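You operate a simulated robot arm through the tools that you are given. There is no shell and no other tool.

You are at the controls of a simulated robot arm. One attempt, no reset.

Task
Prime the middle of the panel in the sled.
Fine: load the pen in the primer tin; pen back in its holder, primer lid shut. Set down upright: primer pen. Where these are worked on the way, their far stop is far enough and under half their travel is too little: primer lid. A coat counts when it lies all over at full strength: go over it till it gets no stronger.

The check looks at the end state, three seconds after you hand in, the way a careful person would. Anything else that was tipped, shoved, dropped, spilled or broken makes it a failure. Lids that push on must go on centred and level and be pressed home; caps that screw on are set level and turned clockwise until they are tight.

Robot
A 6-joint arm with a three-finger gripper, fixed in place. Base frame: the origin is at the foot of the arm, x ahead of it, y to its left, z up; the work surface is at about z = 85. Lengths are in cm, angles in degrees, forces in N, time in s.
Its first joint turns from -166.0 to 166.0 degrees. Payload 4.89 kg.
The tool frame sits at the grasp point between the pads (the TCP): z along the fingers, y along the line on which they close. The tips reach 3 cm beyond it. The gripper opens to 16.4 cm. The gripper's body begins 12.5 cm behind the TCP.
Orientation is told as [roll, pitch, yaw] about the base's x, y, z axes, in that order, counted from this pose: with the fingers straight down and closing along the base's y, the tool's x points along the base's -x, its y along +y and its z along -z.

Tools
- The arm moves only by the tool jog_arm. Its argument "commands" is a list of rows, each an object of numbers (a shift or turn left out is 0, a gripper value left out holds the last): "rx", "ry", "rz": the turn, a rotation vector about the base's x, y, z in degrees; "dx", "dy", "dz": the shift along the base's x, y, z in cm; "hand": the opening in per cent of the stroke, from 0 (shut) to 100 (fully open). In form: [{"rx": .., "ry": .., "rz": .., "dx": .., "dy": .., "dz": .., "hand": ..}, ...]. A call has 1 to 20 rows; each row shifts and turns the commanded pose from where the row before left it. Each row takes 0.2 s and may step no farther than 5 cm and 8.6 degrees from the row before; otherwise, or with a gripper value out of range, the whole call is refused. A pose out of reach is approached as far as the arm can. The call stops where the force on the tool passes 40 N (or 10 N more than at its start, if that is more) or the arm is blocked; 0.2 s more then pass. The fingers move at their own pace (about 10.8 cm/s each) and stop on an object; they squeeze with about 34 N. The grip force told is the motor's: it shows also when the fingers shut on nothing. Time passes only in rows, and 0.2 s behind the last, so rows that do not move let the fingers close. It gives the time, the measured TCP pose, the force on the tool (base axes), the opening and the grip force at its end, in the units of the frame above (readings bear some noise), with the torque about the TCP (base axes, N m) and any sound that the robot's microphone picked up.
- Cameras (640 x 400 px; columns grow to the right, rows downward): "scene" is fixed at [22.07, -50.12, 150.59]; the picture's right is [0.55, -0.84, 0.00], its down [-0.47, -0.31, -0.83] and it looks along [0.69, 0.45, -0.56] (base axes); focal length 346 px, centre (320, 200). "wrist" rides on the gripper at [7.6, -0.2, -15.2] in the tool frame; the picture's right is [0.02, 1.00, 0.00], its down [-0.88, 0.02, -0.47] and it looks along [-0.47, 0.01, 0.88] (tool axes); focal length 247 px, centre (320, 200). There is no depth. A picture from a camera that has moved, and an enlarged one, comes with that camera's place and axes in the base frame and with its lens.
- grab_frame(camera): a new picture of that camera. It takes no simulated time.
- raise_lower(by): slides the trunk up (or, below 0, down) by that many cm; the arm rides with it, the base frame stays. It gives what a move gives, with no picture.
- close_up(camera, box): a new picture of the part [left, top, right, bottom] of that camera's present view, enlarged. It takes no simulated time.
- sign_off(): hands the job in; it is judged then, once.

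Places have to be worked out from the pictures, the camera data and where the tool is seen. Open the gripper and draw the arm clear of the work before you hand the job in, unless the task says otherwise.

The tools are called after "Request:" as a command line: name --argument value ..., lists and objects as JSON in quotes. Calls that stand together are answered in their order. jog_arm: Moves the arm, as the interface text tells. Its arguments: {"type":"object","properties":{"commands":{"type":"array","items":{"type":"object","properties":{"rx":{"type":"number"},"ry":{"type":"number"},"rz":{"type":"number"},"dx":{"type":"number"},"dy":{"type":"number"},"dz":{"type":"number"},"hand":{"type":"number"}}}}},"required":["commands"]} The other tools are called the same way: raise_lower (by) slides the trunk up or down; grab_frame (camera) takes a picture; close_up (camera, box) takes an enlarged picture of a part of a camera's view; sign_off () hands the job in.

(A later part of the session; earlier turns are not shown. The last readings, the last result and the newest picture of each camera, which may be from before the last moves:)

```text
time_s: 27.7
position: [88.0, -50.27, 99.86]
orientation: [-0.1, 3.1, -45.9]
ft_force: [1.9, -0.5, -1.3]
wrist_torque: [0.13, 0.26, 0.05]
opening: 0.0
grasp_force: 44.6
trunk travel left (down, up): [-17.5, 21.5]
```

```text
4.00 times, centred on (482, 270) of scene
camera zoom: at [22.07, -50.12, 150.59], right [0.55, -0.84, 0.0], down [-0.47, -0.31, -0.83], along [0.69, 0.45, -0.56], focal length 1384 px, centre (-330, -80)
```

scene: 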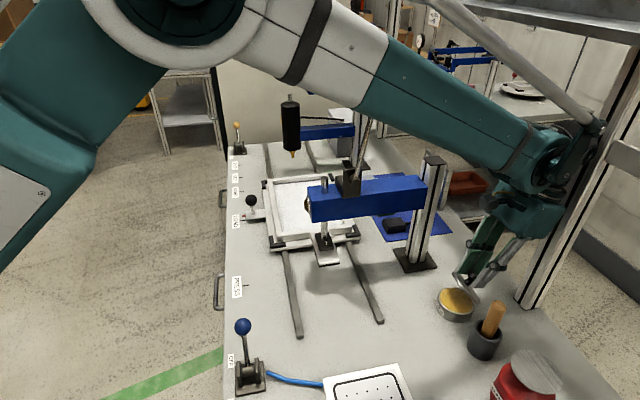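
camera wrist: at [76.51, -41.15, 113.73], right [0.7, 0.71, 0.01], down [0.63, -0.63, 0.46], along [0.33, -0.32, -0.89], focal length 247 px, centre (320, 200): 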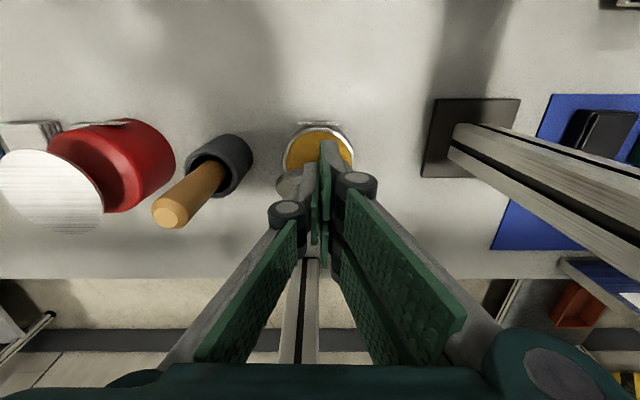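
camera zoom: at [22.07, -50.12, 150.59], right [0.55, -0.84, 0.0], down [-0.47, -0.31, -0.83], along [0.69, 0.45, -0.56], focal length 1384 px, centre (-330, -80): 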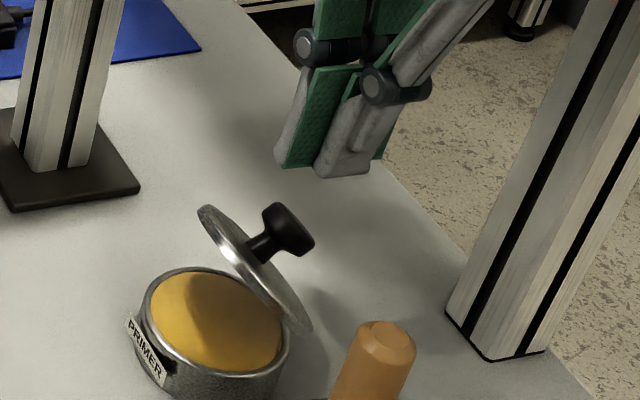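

The lid is only at ~60° and falling slowly, so I go for it now: hop over the rim to its front, drop the fingertips, and push it open.

Request:
jog_arm --commands '[{"dx": -2.5, "dy": 1.9, "dz": 1.5}, {"dx": -3.8, "dy": 2.9}, {"dx": -3.0, "dy": 2.2, "dz": -2, "rx": -2.2, "ry": -2.2}, {"dz": -4.6}, {"dx": 0.5, "dy": -0.5, "dz": -1}, {"dx": 0.8, "dy": -0.8, "dz": 0.2}, {"dx": 0.8, "dy": -0.8, "dz": 0.3}, {"dx": 0.8, "dy": -0.8, "dz": 0.3}, {"dx": 0.8, "dy": -0.8, "dz": 0.3}, {"dx": 0.8, "dy": -0.8, "dz": 0.3}]'

Request:
close_up --camera "scene" --box '[420, 220, 545, 320]'

```text
time_s: 29.0
position: [79.13, -43.33, 94.26]
orientation: [0.2, 0.3, -45.8]
ft_force: [-5.0, 7.5, 3.8]
wrist_torque: [0.22, -0.06, 0.05]
opening: 0.02
grasp_force: 44.9
trunk travel left (down, up): [-17.5, 21.5]
stopped in row 6: the force on the tool passed its limit at 49 N (the readings are from after the stop); the commanded pose is now the measured one
```

```text
4.00 times, centred on (482, 270) of scene
camera zoom: at [22.07, -50.12, 150.59], right [0.55, -0.84, 0.0], down [-0.47, -0.31, -0.83], along [0.69, 0.45, -0.56], focal length 1384 px, centre (-330, -80)
```

zoom: 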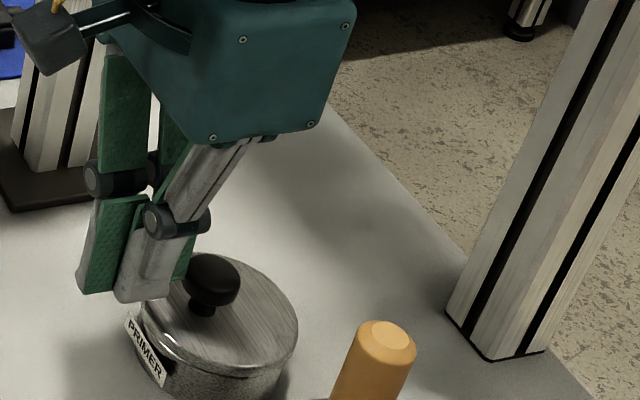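

Lid is shut again. Re-analysis of the images gives the knob's hinge radius as ~5.4 cm (I over-pulled, so the pads slid off); I re-grip the knob and follow the smaller arc.

Request:
jog_arm --commands '[{"dx": -0.5, "dy": 0.5, "dz": 1.5, "hand": 40}, {"dz": 2}, {"dx": 1.7, "dy": -1.9}, {"dx": 1.72, "dy": -1.87}, {"dz": -2.5}, {"dz": -2}, {"dz": -1}, {}]'

Request:
close_up --camera "wrist" --box '[200, 100, 440, 250]'

```text
time_s: 30.8
position: [81.91, -46.48, 92.12]
orientation: [0.1, 0.3, -45.8]
ft_force: [0.5, -0.1, 2.0]
wrist_torque: [-0.04, 0.04, 0.0]
opening: 6.6
grasp_force: 0.0
trunk travel left (down, up): [-17.5, 21.5]
```

```text
2.67 times, centred on (320, 175) of wrist
camera zoom: at [76.63, -41.32, 107.38], right [0.7, 0.71, 0.0], down [0.63, -0.62, 0.47], along [0.34, -0.33, -0.88], focal length 659 px, centre (320, 267)
```

zoom: 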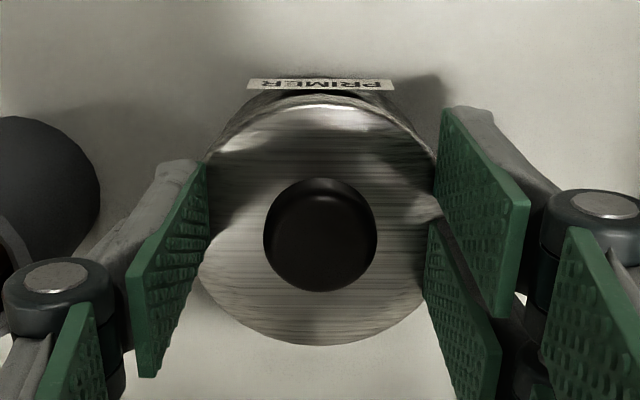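

Cap is 0.3 cm further in e2; adjust and close.

Request:
jog_arm --commands '[{"dx": 0.18, "dy": -0.2, "rz": -0.2}, {"hand": 0}, {}, {}]'

```text
time_s: 31.8
position: [81.98, -46.61, 92.3]
orientation: [0.1, 0.3, -46.0]
ft_force: [-0.7, -3.2, 31.6]
wrist_torque: [-0.21, -0.17, 0.14]
opening: 2.83
grasp_force: 45.3
trunk travel left (down, up): [-17.5, 21.5]
```

Good symmetric grip. Follow the smaller arc with gentle tilt.

Request:
jog_arm --commands '[{"dx": 0.22, "dy": -0.22, "dz": 0.85, "rx": 1.4, "ry": 1.4}, {"dx": 0.3, "dy": -0.3, "dz": 0.65, "rx": 1.4, "ry": 1.4}, {"dx": 0.36, "dy": -0.36, "dz": 0.6, "rx": 1.4, "ry": 1.4}, {"dx": 0.42, "dy": -0.42, "dz": 0.54, "rx": 1.4, "ry": 1.4}, {}]'

Request:
close_up --camera "scene" --box '[420, 220, 545, 320]'

```text
time_s: 33.0
position: [83.43, -48.1, 94.74]
orientation: [0.0, 8.3, -45.9]
ft_force: [-10.7, -5.2, -21.9]
wrist_torque: [0.64, 0.76, 0.09]
opening: 2.84
grasp_force: 45.2
trunk travel left (down, up): [-17.5, 21.5]
```

```text
4.00 times, centred on (482, 270) of scene
camera zoom: at [22.07, -50.12, 150.59], right [0.55, -0.84, 0.0], down [-0.47, -0.31, -0.83], along [0.69, 0.45, -0.56], focal length 1384 px, centre (-330, -80)
```

zoom: 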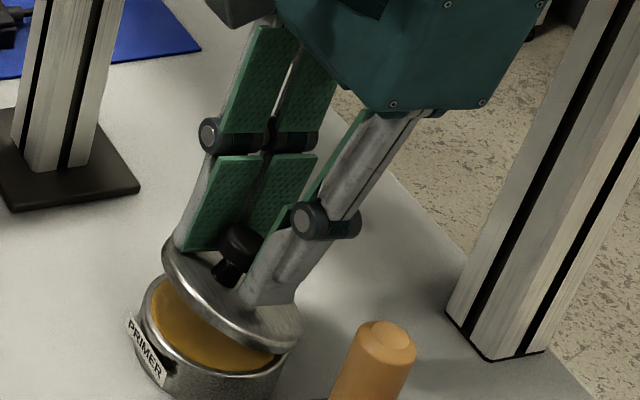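

~30° and loads moderate. Continue to ~60°.

Request:
jog_arm --commands '[{"dx": 0.45, "dy": -0.47, "dz": 0.45, "rx": 1.4, "ry": 1.4}, {"dx": 0.5, "dy": -0.52, "dz": 0.37, "rx": 1.4, "ry": 1.4}, {"dx": 0.47, "dy": -0.49, "dz": 0.27}, {}]'

Request:
close_up --camera "scene" --box '[420, 220, 545, 320]'

```text
time_s: 34.0
position: [84.86, -49.59, 95.93]
orientation: [-0.1, 12.3, -46.0]
ft_force: [-21.6, 5.3, -1.5]
wrist_torque: [0.86, 1.11, 0.09]
opening: 2.86
grasp_force: 45.1
trunk travel left (down, up): [-17.5, 21.5]
```

```text
4.00 times, centred on (482, 270) of scene
camera zoom: at [22.07, -50.12, 150.59], right [0.55, -0.84, 0.0], down [-0.47, -0.31, -0.83], along [0.69, 0.45, -0.56], focal length 1384 px, centre (-330, -80)
```

zoom: 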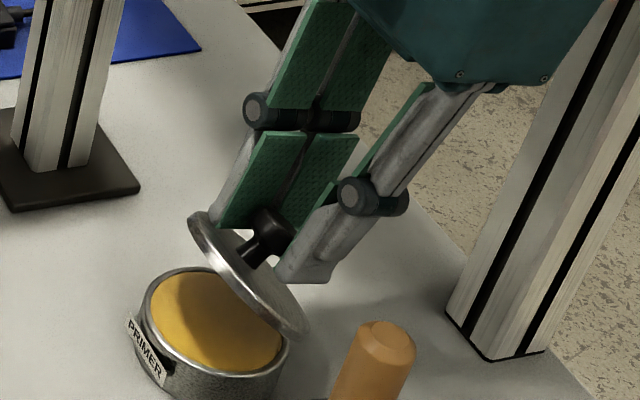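

~52°. Continue along the arc with slightly less e2 lead.

Request:
jog_arm --commands '[{"dx": 0.42, "dy": -0.44, "dz": 0.22}, {"dx": 0.45, "dy": -0.48, "dz": 0.12}, {"dx": 0.4, "dy": -0.42, "dz": 0.0, "rx": -1.4, "ry": -1.4}, {}]'

Request:
close_up --camera "scene" --box '[440, 230, 520, 294]'

Request:
close_up --camera "wrist" --box '[240, 100, 400, 200]'

```text
time_s: 35.0
position: [86.2, -50.93, 96.38]
orientation: [0.0, 10.1, -46.0]
ft_force: [-15.6, -4.6, 16.7]
wrist_torque: [0.29, 0.76, 0.19]
opening: 2.83
grasp_force: 45.0
trunk travel left (down, up): [-17.5, 21.5]
```

```text
6.25 times, centred on (480, 262) of scene
camera zoom: at [22.07, -50.12, 150.59], right [0.55, -0.84, 0.0], down [-0.47, -0.31, -0.83], along [0.69, 0.45, -0.56], focal length 2163 px, centre (-680, -188)
```

zoom: 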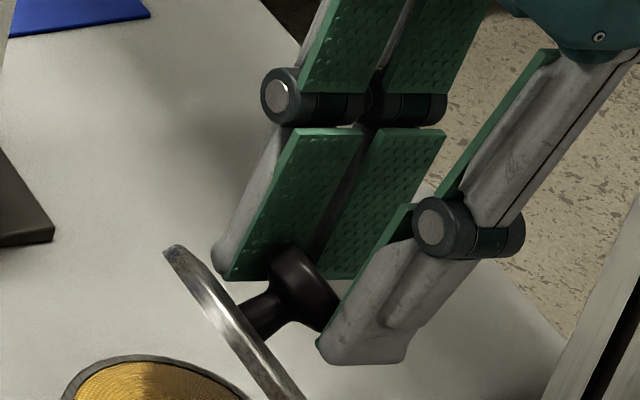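

```text
4.00 times, centred on (320, 150) of wrist
camera zoom: at [82.77, -47.46, 112.72], right [0.7, 0.71, 0.0], down [0.67, -0.67, 0.31], along [0.22, -0.22, -0.95], focal length 988 px, centre (320, 400)
```

zoom: 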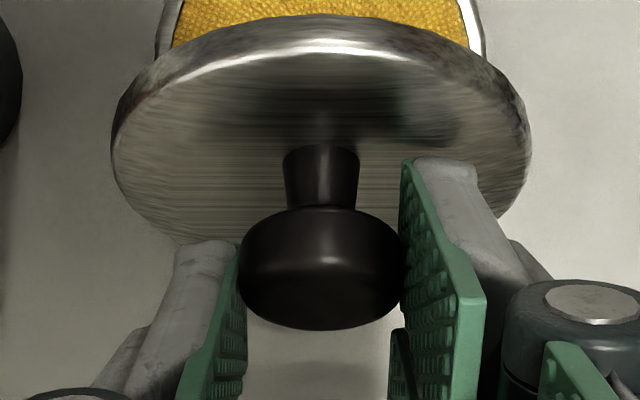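

The pictures show the lid's face pressing on the wide side of the fingers, shoving the pads off the knob. Better: grip the lid disc by its rim across e1, so it can turn freely between the pads. I release the knob and rise first.

Request:
jog_arm --commands '[{"hand": 40}, {"dz": 4, "rx": -3.5, "ry": -3.5}, {"dz": 3, "rx": -3.5, "ry": -3.5}, {"dx": -1.9, "dy": 1.8}, {"dx": -1.8, "dy": 1.8, "hand": 64}, {}, {}, {}]'

Request:
grab_frame --camera "wrist"

Request:
close_up --camera "scene" --box '[420, 220, 545, 320]'

```text
time_s: 36.8
position: [82.59, -47.41, 103.18]
orientation: [0.1, 0.3, -45.9]
ft_force: [0.3, 0.3, 0.6]
wrist_torque: [0.01, 0.03, 0.01]
opening: 10.49
grasp_force: 0.1
trunk travel left (down, up): [-17.5, 21.5]
```

```text
taken
camera wrist: at [77.38, -42.07, 118.46], right [0.7, 0.71, 0.0], down [0.63, -0.62, 0.47], along [0.33, -0.33, -0.88], focal length 247 px, centre (320, 200)
```

wrist: 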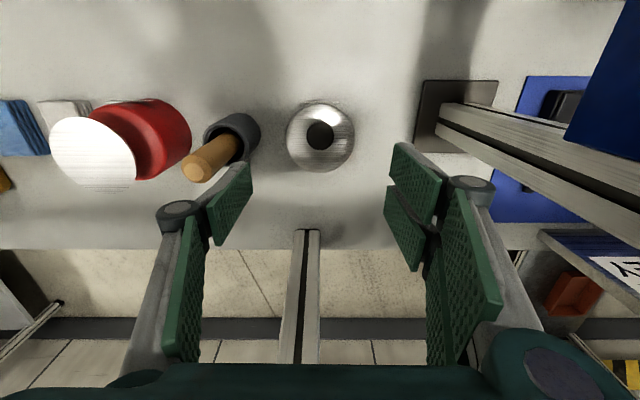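

```text
4.00 times, centred on (482, 270) of scene
camera zoom: at [22.07, -50.12, 150.59], right [0.55, -0.84, 0.0], down [-0.47, -0.31, -0.83], along [0.69, 0.45, -0.56], focal length 1384 px, centre (-330, -80)
```

zoom: 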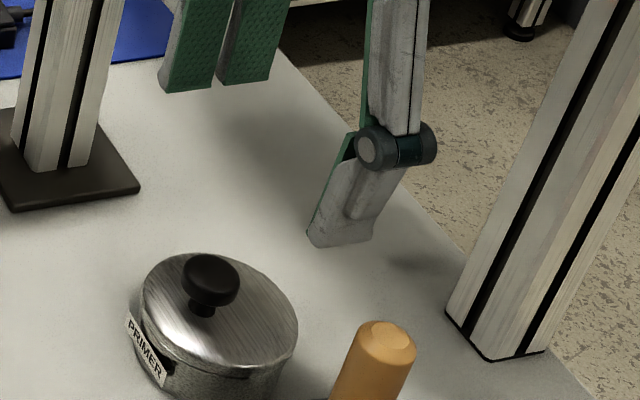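

Lid shut, tin unmoved, centred under the hand. I narrow to 60% and descend straddling the lid rim, stopping above to check clearance.

Request:
jog_arm --commands '[{"dy": 0.12, "hand": 60}, {"dz": -4}, {"dz": -4}, {"dz": -2}, {}]'

Request:
grab_frame --camera "wrist"

Request:
close_up --camera "scene" --box '[420, 240, 545, 340]'

```text
time_s: 38.0
position: [82.58, -47.23, 93.14]
orientation: [0.1, 0.4, -46.0]
ft_force: [-0.7, -0.5, -0.6]
wrist_torque: [0.04, 0.07, 0.0]
opening: 9.83
grasp_force: 0.1
trunk travel left (down, up): [-17.5, 21.5]
```

```text
taken
camera wrist: at [77.23, -42.05, 108.5], right [0.7, 0.71, 0.0], down [0.63, -0.62, 0.47], along [0.33, -0.33, -0.88], focal length 247 px, centre (320, 200)
```

wrist: 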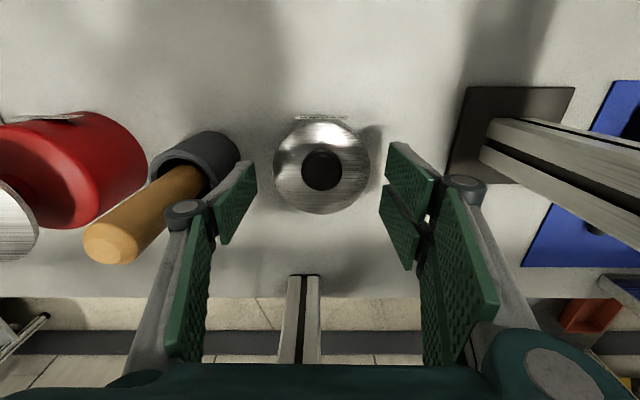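

```text
4.00 times, centred on (482, 290) of scene
camera zoom: at [22.07, -50.12, 150.59], right [0.55, -0.84, 0.0], down [-0.47, -0.31, -0.83], along [0.69, 0.45, -0.56], focal length 1384 px, centre (-330, -160)
```

zoom: 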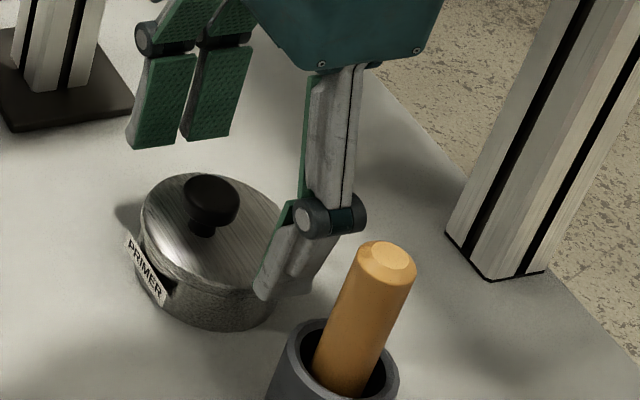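

Clear all round. Descend to TCP 90.6 (tips ~87.6, at lid rim) and close on the rim.

Request:
jog_arm --commands '[{"dz": -1.5}, {"dz": -1}, {"hand": 40}, {}, {"hand": 0}, {}]'

Request:
close_up --camera "scene" --box '[420, 240, 545, 340]'

Request:
close_up --camera "wrist" --box '[200, 100, 440, 250]'

```text
time_s: 39.4
position: [82.57, -47.18, 90.68]
orientation: [0.1, 0.4, -45.9]
ft_force: [12.5, 0.5, 0.4]
wrist_torque: [0.05, -0.37, -0.15]
opening: 8.28
grasp_force: 44.4
trunk travel left (down, up): [-17.5, 21.5]
```

```text
4.00 times, centred on (482, 290) of scene
camera zoom: at [22.07, -50.12, 150.59], right [0.55, -0.84, 0.0], down [-0.47, -0.31, -0.83], along [0.69, 0.45, -0.56], focal length 1384 px, centre (-330, -160)
```

zoom: 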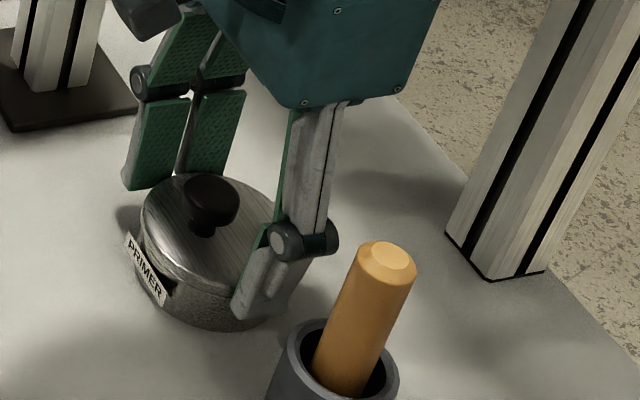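

```text
2.67 times, centred on (320, 175) of wrist
camera zoom: at [77.24, -41.91, 106.0], right [0.7, 0.71, 0.0], down [0.63, -0.62, 0.47], along [0.33, -0.33, -0.88], focal length 659 px, centre (320, 267)
```

zoom: 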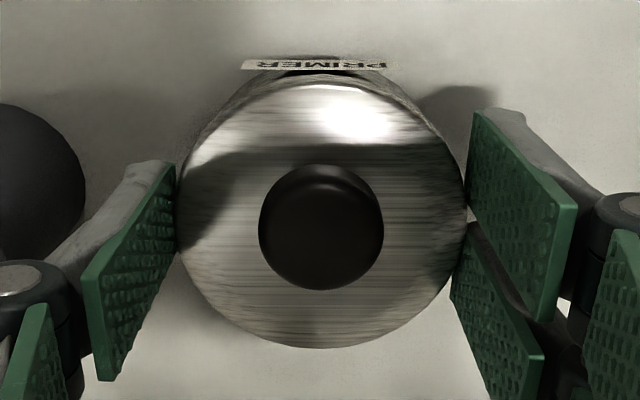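

Rim gripped at its diameter (8.28 cm). Test-lift along a 4.2 cm radius arc.

Request:
jog_arm --commands '[{"dx": 0.03, "dy": -0.03, "dz": 0.5}, {"dx": 0.08, "dy": -0.08, "dz": 0.5}, {}]'

Request:
close_up --camera "scene" --box '[420, 240, 545, 340]'

```text
time_s: 39.9
position: [82.59, -47.33, 91.12]
orientation: [0.0, 0.5, -46.1]
ft_force: [6.7, -0.1, -24.7]
wrist_torque: [0.81, 0.58, -0.07]
opening: 8.23
grasp_force: 45.3
trunk travel left (down, up): [-17.5, 21.5]
stopped in row 2: the force on the tool passed its limit at 43 N (the readings are from after the stop); the commanded pose is now the measured one
```

```text
4.00 times, centred on (482, 290) of scene
camera zoom: at [22.07, -50.12, 150.59], right [0.55, -0.84, 0.0], down [-0.47, -0.31, -0.83], along [0.69, 0.45, -0.56], focal length 1384 px, centre (-330, -160)
```

zoom: 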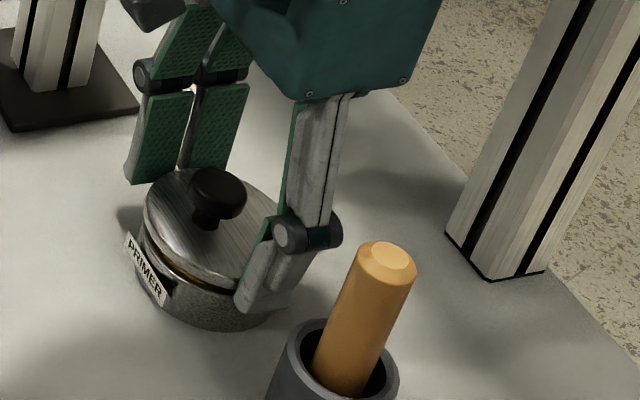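

The lid is opening (gap at the label). Continue in smaller steps.

Request:
jog_arm --commands '[{"dx": 0.05, "dy": -0.05, "dz": 0.25}, {"dx": 0.05, "dy": -0.05, "dz": 0.25}, {"dx": 0.06, "dy": -0.06, "dz": 0.25}, {"dx": 0.07, "dy": -0.07, "dz": 0.25}, {}]'

Request:
close_up --camera "scene" --box '[420, 240, 545, 340]'

```text
time_s: 41.1
position: [82.75, -47.51, 92.45]
orientation: [-0.1, 0.6, -46.1]
ft_force: [-0.7, 5.1, -16.3]
wrist_torque: [0.66, 0.5, -0.1]
opening: 8.16
grasp_force: 44.6
trunk travel left (down, up): [-17.5, 21.5]
```

```text
4.00 times, centred on (482, 290) of scene
camera zoom: at [22.07, -50.12, 150.59], right [0.55, -0.84, 0.0], down [-0.47, -0.31, -0.83], along [0.69, 0.45, -0.56], focal length 1384 px, centre (-330, -160)
```

zoom: 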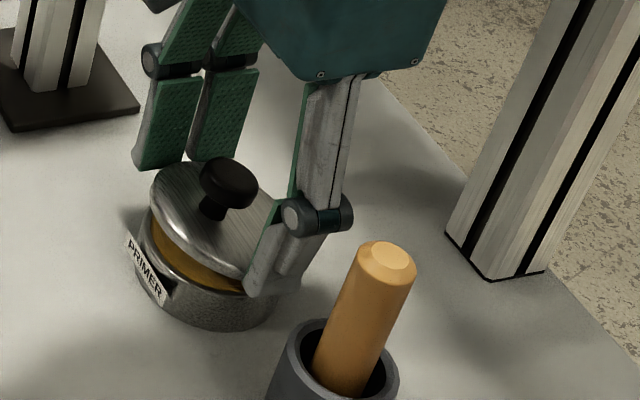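

Works. Continue the arc to ~45°.

Request:
jog_arm --commands '[{"dx": 0.1, "dy": -0.1, "dz": 0.25}, {"dx": 0.11, "dy": -0.11, "dz": 0.22}, {"dx": 0.12, "dy": -0.12, "dz": 0.22}, {"dx": 0.13, "dy": -0.13, "dz": 0.2}, {"dx": 0.14, "dy": -0.14, "dz": 0.2}, {}]'

Request:
close_up --camera "scene" --box '[420, 240, 545, 340]'

Request:
close_up --camera "wrist" --box '[200, 100, 440, 250]'

```text
time_s: 42.5
position: [83.37, -48.1, 93.51]
orientation: [0.1, 0.3, -46.0]
ft_force: [-11.1, 14.3, -8.5]
wrist_torque: [0.73, 0.76, -0.12]
opening: 2.81
grasp_force: 45.2
trunk travel left (down, up): [-17.5, 21.5]
```

```text
4.00 times, centred on (482, 290) of scene
camera zoom: at [22.07, -50.12, 150.59], right [0.55, -0.84, 0.0], down [-0.47, -0.31, -0.83], along [0.69, 0.45, -0.56], focal length 1384 px, centre (-330, -160)
```

zoom: 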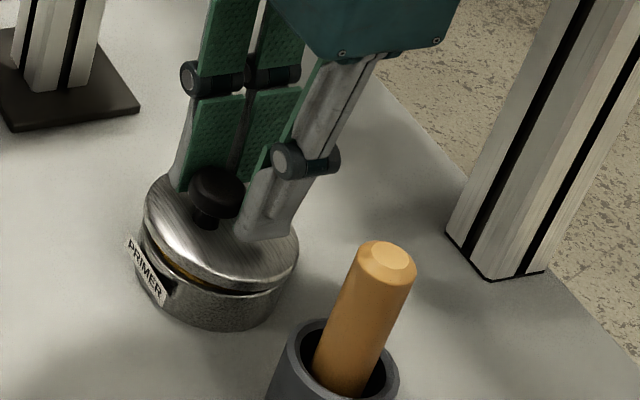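

```text
2.67 times, centred on (320, 175) of wrist
camera zoom: at [78.06, -42.69, 108.82], right [0.7, 0.71, 0.0], down [0.63, -0.62, 0.47], along [0.33, -0.33, -0.88], focal length 659 px, centre (320, 267)
```

zoom: 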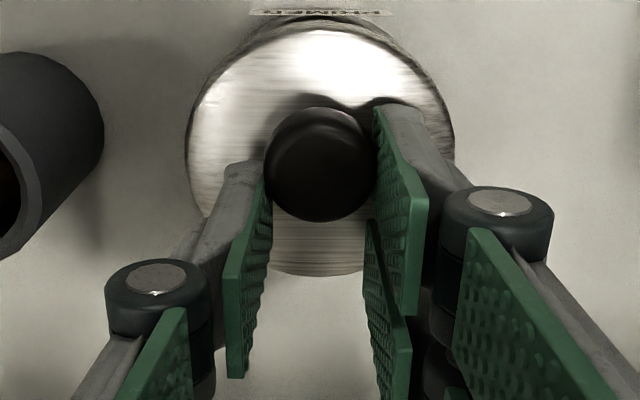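

It slipped from the rim tips and caught the knob. I'll release, re-straddle the lid, and grip the rim much deeper (pads run down beside the slightly narrower tin body).

Request:
jog_arm --commands '[{"hand": 22}, {"dz": 2.5, "hand": 60}, {"dx": -0.85, "dy": 0.85, "dz": 1}, {}, {}]'

Request:
grab_frame --camera "wrist"

```text
time_s: 43.7
position: [82.43, -47.33, 97.05]
orientation: [0.0, 0.4, -46.0]
ft_force: [-0.9, -0.8, 0.7]
wrist_torque: [0.0, -0.06, 0.01]
opening: 9.84
grasp_force: 0.1
trunk travel left (down, up): [-17.5, 21.5]
```

```text
taken
camera wrist: at [77.16, -41.91, 112.37], right [0.7, 0.71, 0.0], down [0.63, -0.62, 0.47], along [0.33, -0.33, -0.88], focal length 247 px, centre (320, 200)
```

wrist: 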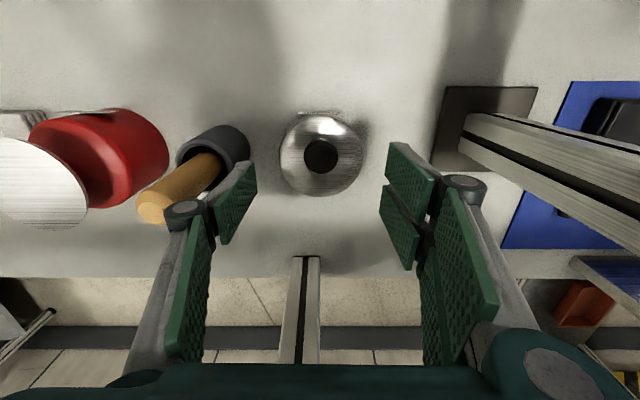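

Centred within 2 mm. Descend to TCP 89 and close.

Request:
jog_arm --commands '[{"dx": 0.08, "dy": 0.17, "dz": -3}, {"dz": -3}, {"dz": -1.2}, {"dz": -0.8}, {"hand": 45}, {"hand": 0}, {}]'

Request:
close_up --camera "scene" --box '[420, 240, 545, 340]'

```text
time_s: 45.3
position: [82.5, -47.28, 89.09]
orientation: [0.0, 0.5, -46.1]
ft_force: [-10.6, -11.7, 2.8]
wrist_torque: [-0.3, 0.32, -0.32]
opening: 8.16
grasp_force: 45.5
trunk travel left (down, up): [-17.5, 21.5]
```

```text
4.00 times, centred on (482, 290) of scene
camera zoom: at [22.07, -50.12, 150.59], right [0.55, -0.84, 0.0], down [-0.47, -0.31, -0.83], along [0.69, 0.45, -0.56], focal length 1384 px, centre (-330, -160)
```

zoom: 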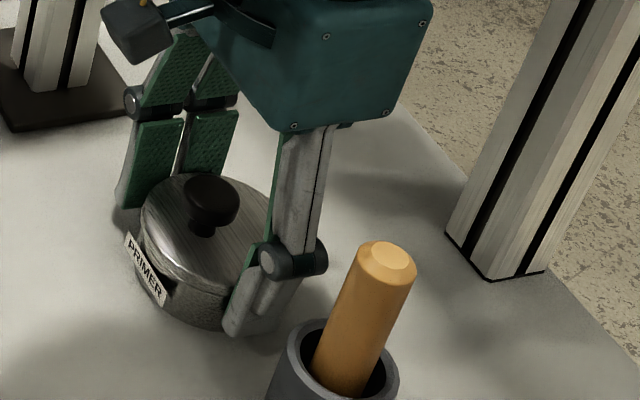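

Gripped deep. Lift in small steps along the arc.

Request:
jog_arm --commands '[{"dx": -0.08, "dy": -0.08, "dz": 0.25}, {"dx": 0.02, "dy": -0.02, "dz": 0.25}, {"dx": 0.03, "dy": -0.03, "dz": 0.25}, {}]'

Request:
close_up --camera "scene" --box '[420, 240, 545, 340]'

```text
time_s: 46.3
position: [82.62, -47.1, 89.77]
orientation: [0.2, 0.6, -46.0]
ft_force: [-14.0, -5.7, -24.8]
wrist_torque: [0.97, 0.75, -0.32]
opening: 8.2
grasp_force: 44.9
trunk travel left (down, up): [-17.5, 21.5]
```

```text
4.00 times, centred on (482, 290) of scene
camera zoom: at [22.07, -50.12, 150.59], right [0.55, -0.84, 0.0], down [-0.47, -0.31, -0.83], along [0.69, 0.45, -0.56], focal length 1384 px, centre (-330, -160)
```

zoom: 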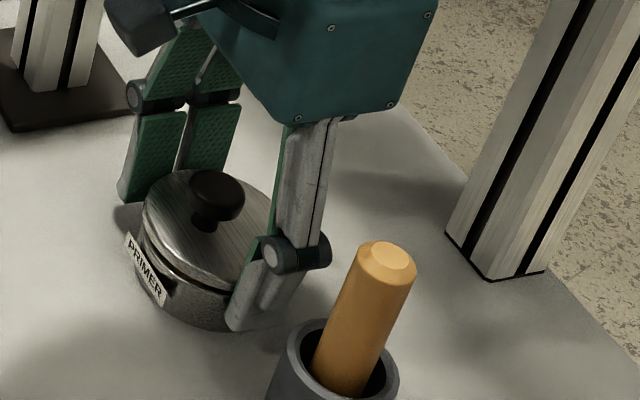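

The lid opens again, ~8°, now with deep pads. Continue.

Request:
jog_arm --commands '[{"dx": 0.06, "dy": -0.06, "dz": 0.3}, {"dx": 0.07, "dy": -0.07, "dz": 0.3}, {"dx": 0.08, "dy": -0.08, "dz": 0.3}, {"dx": 0.09, "dy": -0.09, "dz": 0.28}, {"dx": 0.11, "dy": -0.11, "dz": 0.28}, {}]'

Request:
close_up --camera "scene" --box '[420, 240, 545, 340]'

```text
time_s: 47.7
position: [82.8, -47.5, 91.34]
orientation: [0.0, 0.5, -46.0]
ft_force: [-26.8, 10.3, -19.5]
wrist_torque: [0.9, 1.19, 0.01]
opening: 8.18
grasp_force: 44.9
trunk travel left (down, up): [-17.5, 21.5]
```

```text
4.00 times, centred on (482, 290) of scene
camera zoom: at [22.07, -50.12, 150.59], right [0.55, -0.84, 0.0], down [-0.47, -0.31, -0.83], along [0.69, 0.45, -0.56], focal length 1384 px, centre (-330, -160)
```

zoom: 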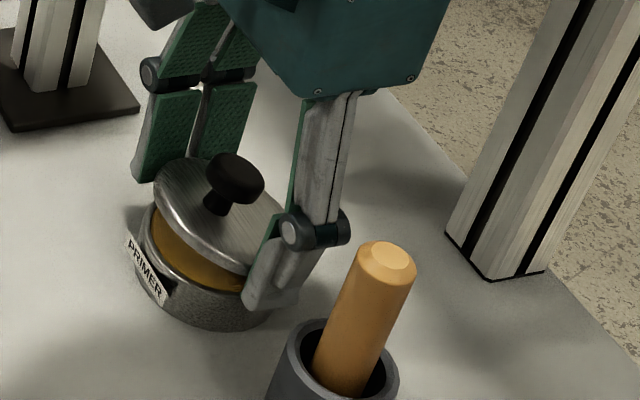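

~28° and holding. Continue.

Request:
jog_arm --commands '[{"dx": 0.05, "dy": -0.07, "dz": 0.3}, {"dx": 0.08, "dy": -0.1, "dz": 0.28}, {"dx": 0.12, "dy": -0.13, "dz": 0.27}, {"dx": 0.15, "dy": -0.15, "dz": 0.25}, {"dx": 0.16, "dy": -0.16, "dz": 0.25}, {}]'

Request:
close_up --camera "scene" --box '[420, 240, 545, 340]'

```text
time_s: 49.1
position: [83.44, -48.27, 92.64]
orientation: [0.1, 0.4, -45.9]
ft_force: [-11.6, 21.4, -12.4]
wrist_torque: [1.14, 0.65, -0.05]
opening: 8.26
grasp_force: 44.9
trunk travel left (down, up): [-17.5, 21.5]
```

```text
4.00 times, centred on (482, 290) of scene
camera zoom: at [22.07, -50.12, 150.59], right [0.55, -0.84, 0.0], down [-0.47, -0.31, -0.83], along [0.69, 0.45, -0.56], focal length 1384 px, centre (-330, -160)
```

zoom: 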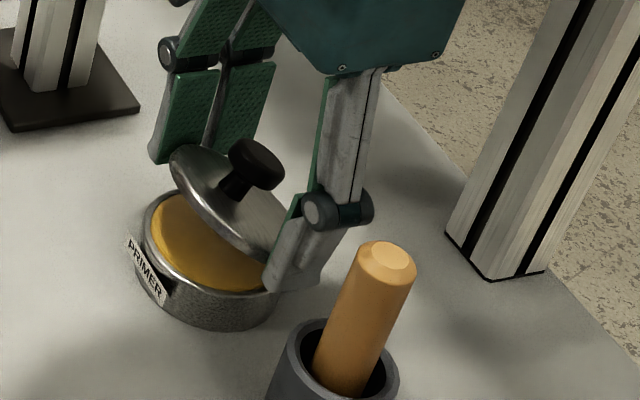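

~45°, solid. Continue to ~75°.

Request:
jog_arm --commands '[{"dx": 0.12, "dy": -0.12, "dz": 0.22}, {"dx": 0.15, "dy": -0.15, "dz": 0.21}, {"dx": 0.16, "dy": -0.16, "dz": 0.19}, {"dx": 0.17, "dy": -0.17, "dz": 0.17}, {"dx": 0.18, "dy": -0.18, "dz": 0.15}, {"dx": 0.19, "dy": -0.19, "dz": 0.13}, {}]'

Request:
close_up --camera "scene" --box '[420, 240, 545, 340]'

```text
time_s: 50.7
position: [84.5, -49.16, 93.71]
orientation: [0.0, 0.4, -46.1]
ft_force: [-9.4, 14.3, 2.5]
wrist_torque: [0.45, 0.67, 0.05]
opening: 8.28
grasp_force: 45.0
trunk travel left (down, up): [-17.5, 21.5]
```

```text
4.00 times, centred on (482, 290) of scene
camera zoom: at [22.07, -50.12, 150.59], right [0.55, -0.84, 0.0], down [-0.47, -0.31, -0.83], along [0.69, 0.45, -0.56], focal length 1384 px, centre (-330, -160)
```

zoom: 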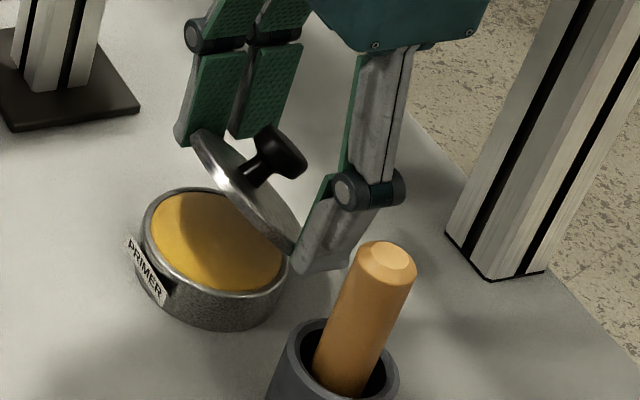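

~62°. Continue mainly in +e2 toward and past vertical.

Request:
jog_arm --commands '[{"dx": 0.18, "dy": -0.18, "dz": 0.05}, {"dx": 0.19, "dy": -0.19, "dz": 0.05}, {"dx": 0.2, "dy": -0.2, "dz": 0.03}, {"dx": 0.2, "dy": -0.2}, {"dx": 0.2, "dy": -0.2}, {"dx": 0.2, "dy": -0.2}, {}]'

Request:
close_up --camera "scene" --box '[420, 240, 545, 340]'

```text
time_s: 52.3
position: [85.67, -50.13, 93.71]
orientation: [0.2, 0.4, -46.0]
ft_force: [-0.8, 29.0, 5.0]
wrist_torque: [1.05, 0.47, -0.58]
opening: 7.99
grasp_force: 44.7
trunk travel left (down, up): [-17.5, 21.5]
```

```text
4.00 times, centred on (482, 290) of scene
camera zoom: at [22.07, -50.12, 150.59], right [0.55, -0.84, 0.0], down [-0.47, -0.31, -0.83], along [0.69, 0.45, -0.56], focal length 1384 px, centre (-330, -160)
```

zoom: 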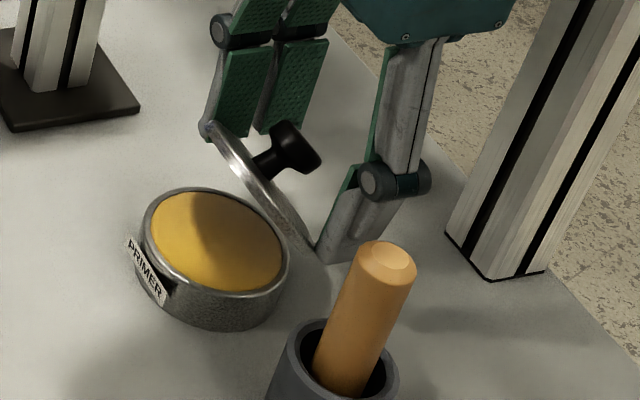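

The pads' grip resists the disc's rotation and drags them off. Co-rotating the hand fixes that, so I'll restart with the hand pre-tilted back (-42°), giving room to rotate with the lid through vertical. Release and re-pose first.

Request:
jog_arm --commands '[{"hand": 62}, {"dz": 4}, {"dz": 3, "dx": -1.3, "dy": 1.3, "rx": -5.94, "ry": -5.94}, {"dx": -1.3, "dy": 1.3, "rx": -5.94, "ry": -5.94}, {"dx": -1.3, "dy": 1.1, "rx": -5.94, "ry": -5.94}, {"rx": -5.94, "ry": -5.94}, {"rx": -5.94, "ry": -5.94}, {}]'

Request:
grab_frame --camera "wrist"

Request:
grab_frame --camera "scene"

```text
time_s: 54.1
position: [81.83, -46.62, 100.9]
orientation: [0.9, -41.6, -46.2]
ft_force: [0.3, -0.1, 0.2]
wrist_torque: [0.0, 0.01, -0.02]
opening: 10.16
grasp_force: 0.1
trunk travel left (down, up): [-17.5, 21.5]
```

```text
taken
camera wrist: at [70.65, -35.4, 107.14], right [0.7, 0.71, 0.0], down [0.25, -0.24, 0.94], along [0.67, -0.66, -0.34], focal length 247 px, centre (320, 200)
```

wrist: 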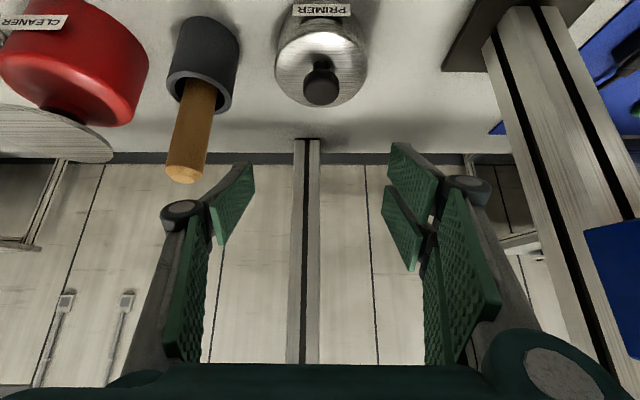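

```text
taken
```

scene: 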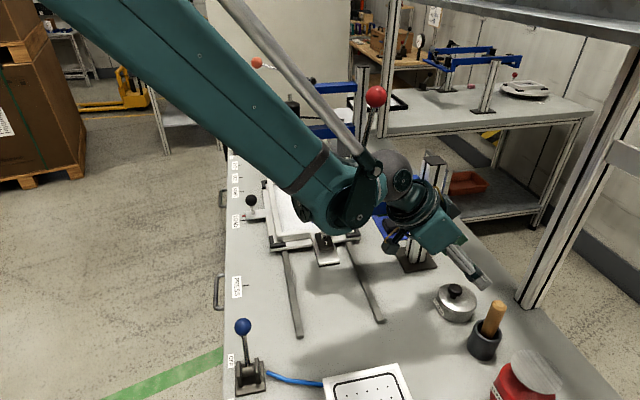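

Pose is clear of press and post. Descend vertically to straddle the rim with the tilted hand, then check.

Request:
jog_arm --commands '[{"dx": -0.05, "dy": 0.14, "dz": -4}, {"dz": -4}, {"dz": -2}, {"dz": -1.2}, {}]'

Request:
grab_frame --camera "wrist"

Request:
close_up --camera "scene" --box '[400, 220, 545, 336]'

```text
time_s: 55.3
position: [81.61, -46.61, 89.38]
orientation: [0.8, -41.7, -46.2]
ft_force: [0.9, -0.7, -0.5]
wrist_torque: [0.03, 0.0, -0.04]
opening: 10.18
grasp_force: 0.0
trunk travel left (down, up): [-17.5, 21.5]
```

```text
taken
camera wrist: at [70.52, -35.42, 95.85], right [0.7, 0.71, 0.0], down [0.25, -0.24, 0.94], along [0.67, -0.66, -0.35], focal length 247 px, centre (320, 200)
```

wrist: 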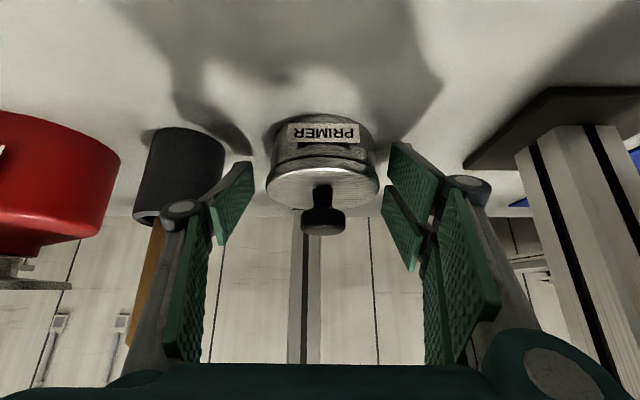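

```text
3.45 times, centred on (472, 278) of scene
camera zoom: at [22.07, -50.12, 150.59], right [0.55, -0.84, 0.0], down [-0.47, -0.31, -0.83], along [0.69, 0.45, -0.56], focal length 1193 px, centre (-206, -69)
```

zoom: 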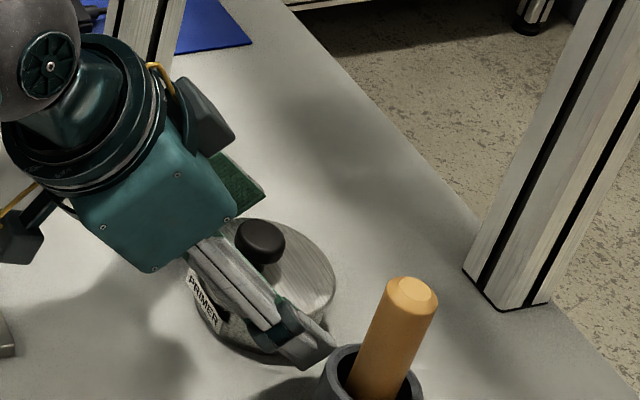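

Well aligned. Raise 0.25 and close on the rim.

Request:
jog_arm --commands '[{"dx": 0.05, "dy": 0.05, "dz": 0.25}, {"hand": 45}, {"hand": 0}, {}]'

Request:
grab_frame --camera "wrist"

```text
time_s: 56.3
position: [81.68, -46.48, 89.85]
orientation: [1.0, -41.5, -46.3]
ft_force: [5.4, 12.3, 1.1]
wrist_torque: [0.34, -0.34, 0.56]
opening: 8.21
grasp_force: 45.5
trunk travel left (down, up): [-17.5, 21.5]
```

```text
taken
camera wrist: at [70.61, -35.3, 96.18], right [0.7, 0.71, 0.0], down [0.25, -0.24, 0.94], along [0.67, -0.66, -0.34], focal length 247 px, centre (320, 200)
```

wrist: 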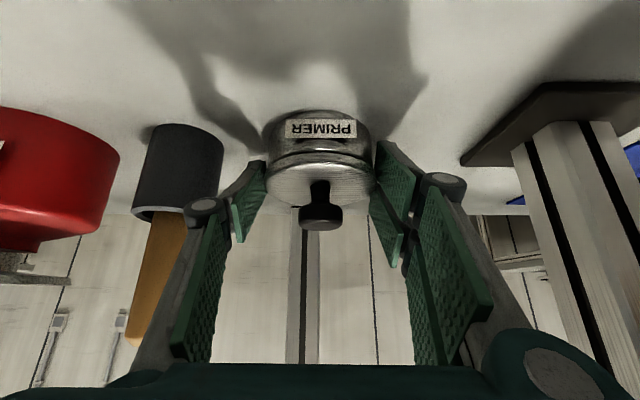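

Gripped. I test whether a hand command near the contact width lowers the grip force (less drag on rotation).

Request:
jog_arm --commands '[{"hand": 49.5}, {}]'

```text
time_s: 56.9
position: [81.68, -46.59, 89.66]
orientation: [1.0, -41.6, -46.3]
ft_force: [4.6, 7.3, -0.5]
wrist_torque: [0.13, -0.01, 0.24]
opening: 8.48
grasp_force: 4.5
trunk travel left (down, up): [-17.5, 21.5]
```

Grip force scales with the command, but full grip is best for carrying. Restore it and lift the lid at constant tilt to ~40°.

Request:
jog_arm --commands '[{"hand": 0}, {}, {"dx": 0.02, "dy": -0.02, "dz": 0.4}, {"dx": 0.05, "dy": -0.05, "dz": 0.4}, {"dx": 0.08, "dy": -0.08, "dz": 0.4}, {"dx": 0.1, "dy": -0.1, "dz": 0.4}, {}]'

Request:
grab_frame --camera "wrist"

```text
time_s: 58.5
position: [82.02, -46.65, 91.41]
orientation: [0.9, -41.7, -46.3]
ft_force: [-6.1, 22.2, -14.6]
wrist_torque: [1.2, 0.73, 0.1]
opening: 8.24
grasp_force: 45.1
trunk travel left (down, up): [-17.5, 21.5]
```

```text
taken
camera wrist: at [70.88, -35.53, 97.73], right [0.7, 0.71, 0.0], down [0.25, -0.24, 0.94], along [0.67, -0.66, -0.35], focal length 247 px, centre (320, 200)
```

wrist: 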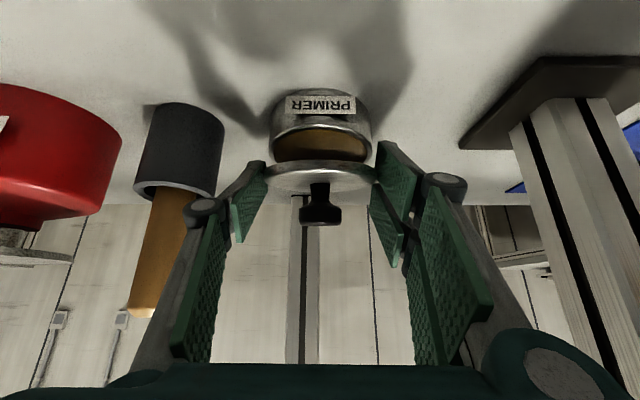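

Clear view: lid lifting, ~22°. Continue.

Request:
jog_arm --commands '[{"dx": 0.12, "dy": -0.14, "dz": 0.35}, {"dx": 0.14, "dy": -0.16, "dz": 0.35}, {"dx": 0.16, "dy": -0.18, "dz": 0.32}, {"dx": 0.18, "dy": -0.2, "dz": 0.3}, {}]'

Request:
grab_frame --camera "wrist"

Request:
close_up --camera "scene" --box '[400, 220, 545, 336]'

```text
time_s: 59.7
position: [82.59, -47.36, 92.68]
orientation: [0.9, -41.6, -46.3]
ft_force: [-1.1, 30.0, -11.8]
wrist_torque: [1.35, 0.61, 0.24]
opening: 8.27
grasp_force: 45.4
trunk travel left (down, up): [-17.5, 21.5]
```

```text
taken
camera wrist: at [71.45, -36.12, 99.05], right [0.7, 0.71, 0.0], down [0.25, -0.24, 0.94], along [0.67, -0.66, -0.34], focal length 247 px, centre (320, 200)
```

wrist: 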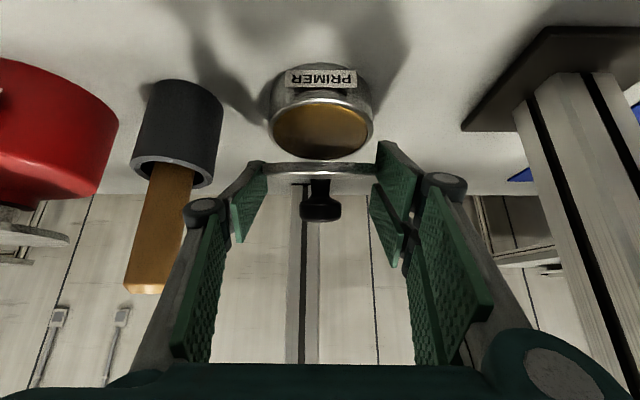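

```text
3.45 times, centred on (472, 278) of scene
camera zoom: at [22.07, -50.12, 150.59], right [0.55, -0.84, 0.0], down [-0.47, -0.31, -0.83], along [0.69, 0.45, -0.56], focal length 1193 px, centre (-206, -69)
```

zoom: 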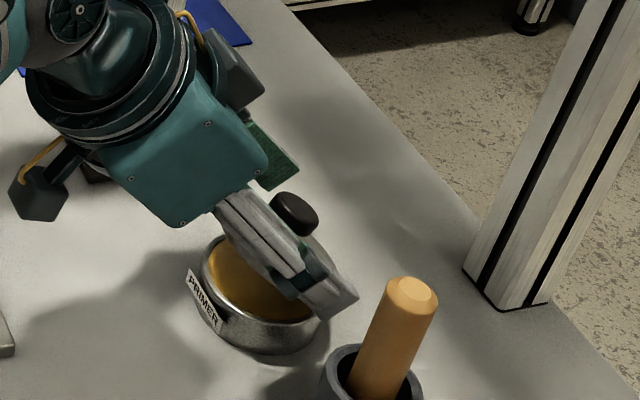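

The lid is near 30° and the pads are creeping; now I co-rotate hand and lid rigidly about the hinge line (no slip needed).

Request:
jog_arm --commands '[{"dx": 0.29, "dy": -0.32, "dz": 0.41, "rx": 4.24, "ry": 4.24}, {"dx": 0.35, "dy": -0.35, "dz": 0.35, "rx": 4.24, "ry": 4.24}, {"dx": 0.38, "dy": -0.38, "dz": 0.3, "rx": 4.24, "ry": 4.24}, {}]'

Request:
grab_frame --camera "wrist"

```text
time_s: 60.7
position: [83.67, -48.31, 93.91]
orientation: [0.4, -23.7, -46.1]
ft_force: [16.5, 12.7, 23.3]
wrist_torque: [-0.08, -1.18, -0.18]
opening: 8.29
grasp_force: 44.9
trunk travel left (down, up): [-17.5, 21.5]
```

```text
taken
camera wrist: at [74.42, -39.09, 104.8], right [0.7, 0.71, 0.0], down [0.44, -0.43, 0.79], along [0.56, -0.55, -0.62], focal length 247 px, centre (320, 200)
```

wrist: 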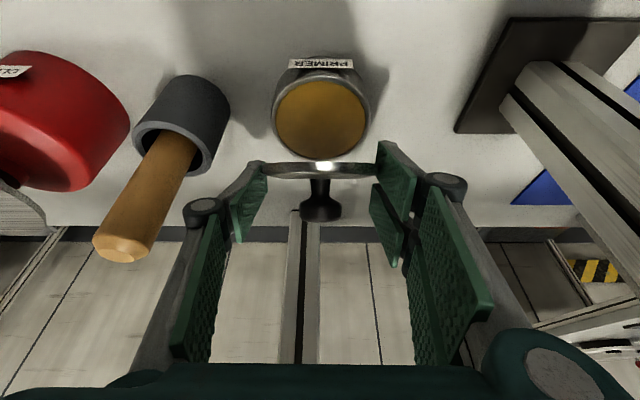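

Lid co-rotates rigidly with the hand. Continue, slightly higher.

Request:
jog_arm --commands '[{"dx": 0.38, "dy": -0.4, "dz": 0.33, "rx": 4.24, "ry": 4.24}, {"dx": 0.4, "dy": -0.42, "dz": 0.25, "rx": 4.24, "ry": 4.24}, {"dx": 0.41, "dy": -0.42, "dz": 0.17, "rx": 4.24, "ry": 4.24}, {}]'

Request:
grab_frame --camera "wrist"

```text
time_s: 61.7
position: [84.8, -49.67, 94.41]
orientation: [0.3, -5.6, -46.0]
ft_force: [14.9, 19.9, 5.5]
wrist_torque: [0.73, -0.52, -0.21]
opening: 8.25
grasp_force: 45.0
trunk travel left (down, up): [-17.5, 21.5]
```

```text
taken
camera wrist: at [78.49, -43.17, 109.0], right [0.7, 0.71, 0.0], down [0.59, -0.59, 0.56], along [0.4, -0.39, -0.83], focal length 247 px, centre (320, 200)
```

wrist: 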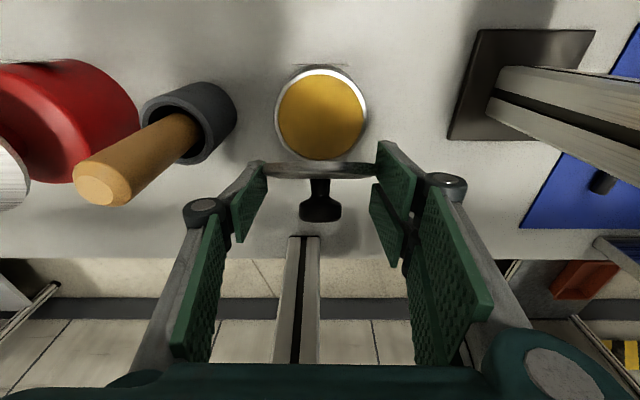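

Lid ~64°. Three more co-rotation rows to ~82°.

Request:
jog_arm --commands '[{"dx": 0.46, "dy": -0.38, "dz": 0.12, "rx": 4.24, "ry": 4.24}, {"dx": 0.46, "dy": -0.4, "dz": 0.06, "rx": 4.24, "ry": 4.24}, {"dx": 0.44, "dy": -0.44, "dz": 0.0, "rx": 4.24, "ry": 4.24}, {}]'

Request:
grab_frame --camera "wrist"

Request:
grab_frame --camera "scene"

```text
time_s: 62.7
position: [86.21, -50.89, 94.71]
orientation: [-0.2, 12.4, -46.0]
ft_force: [20.8, 13.1, 7.7]
wrist_torque: [0.06, -0.51, -0.31]
opening: 8.3
grasp_force: 45.0
trunk travel left (down, up): [-17.5, 21.5]
```

```text
taken
camera wrist: at [83.28, -47.95, 111.24], right [0.7, 0.71, 0.0], down [0.68, -0.68, 0.27], along [0.19, -0.19, -0.96], focal length 247 px, centre (320, 200)
```

wrist: 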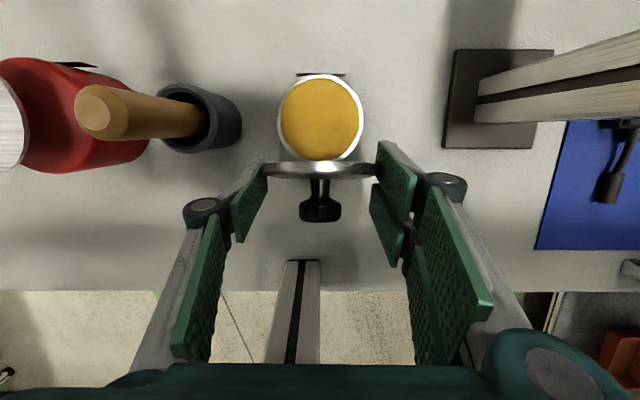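

```text
taken
```

scene: 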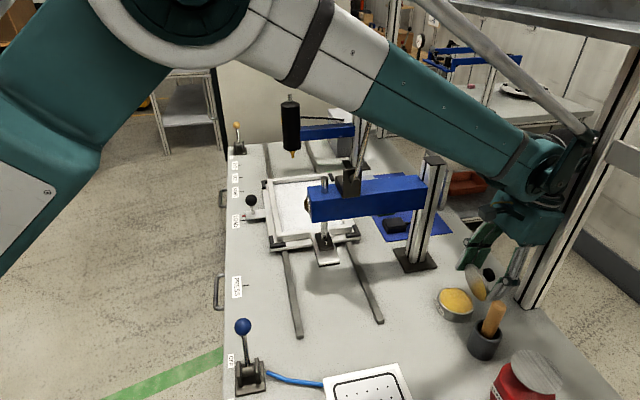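

Lid at ~82°, wrist near the post, so rather than pull further I quickly release, retreat to the front side with tilt back, narrow the fingers, and push the lid's inner face past vertical.

Request:
jog_arm --commands '[{"hand": 58, "rx": -5.94, "ry": -5.94, "dx": -0.7, "dy": 0.7}, {"rx": -5.94, "ry": -5.94, "dx": -2.1, "dy": 2.1, "dz": -0.4}, {"rx": -5.94, "ry": -5.94, "dx": -1.8, "dy": 1.8, "dz": -0.3, "hand": 36}, {}, {"dx": 0.7, "dy": -0.7}, {"dx": 0.7, "dy": -0.7}, {"dx": 0.6, "dy": -0.6}, {"dx": 0.5, "dy": -0.5}]'

Request:
grab_frame --camera "wrist"

Request:
close_up --camera "scene" --box '[400, 220, 545, 336]'

```text
time_s: 63.6
position: [81.63, -46.01, 93.88]
orientation: [0.4, -12.7, -45.9]
ft_force: [0.5, 0.1, -0.9]
wrist_torque: [-0.02, 0.12, -0.06]
opening: 5.91
grasp_force: 0.0
trunk travel left (down, up): [-17.5, 21.5]
stopped in row 4: the force on the tool passed its limit at 65 N (the readings are from after the stop); the commanded pose is now the measured one
```

```text
taken
camera wrist: at [74.03, -38.43, 107.1], right [0.7, 0.71, 0.0], down [0.54, -0.53, 0.65], along [0.47, -0.46, -0.76], focal length 247 px, centre (320, 200)
```

wrist: 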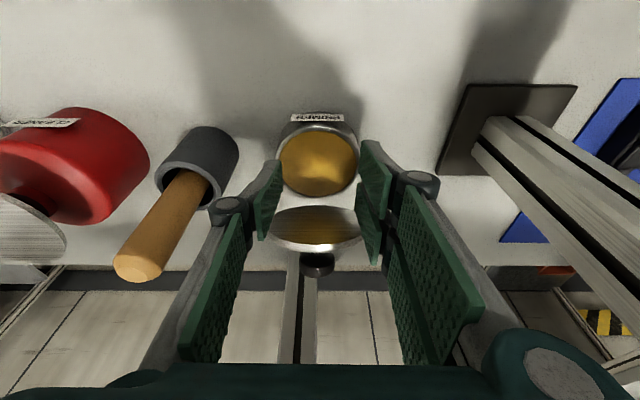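

```text
3.45 times, centred on (472, 278) of scene
camera zoom: at [22.07, -50.12, 150.59], right [0.55, -0.84, 0.0], down [-0.47, -0.31, -0.83], along [0.69, 0.45, -0.56], focal length 1193 px, centre (-206, -69)
```

zoom: 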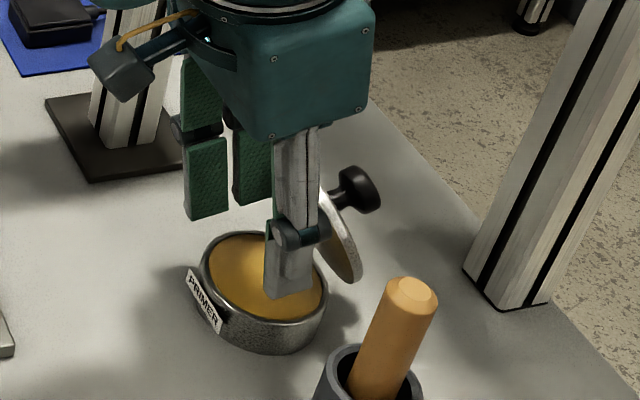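

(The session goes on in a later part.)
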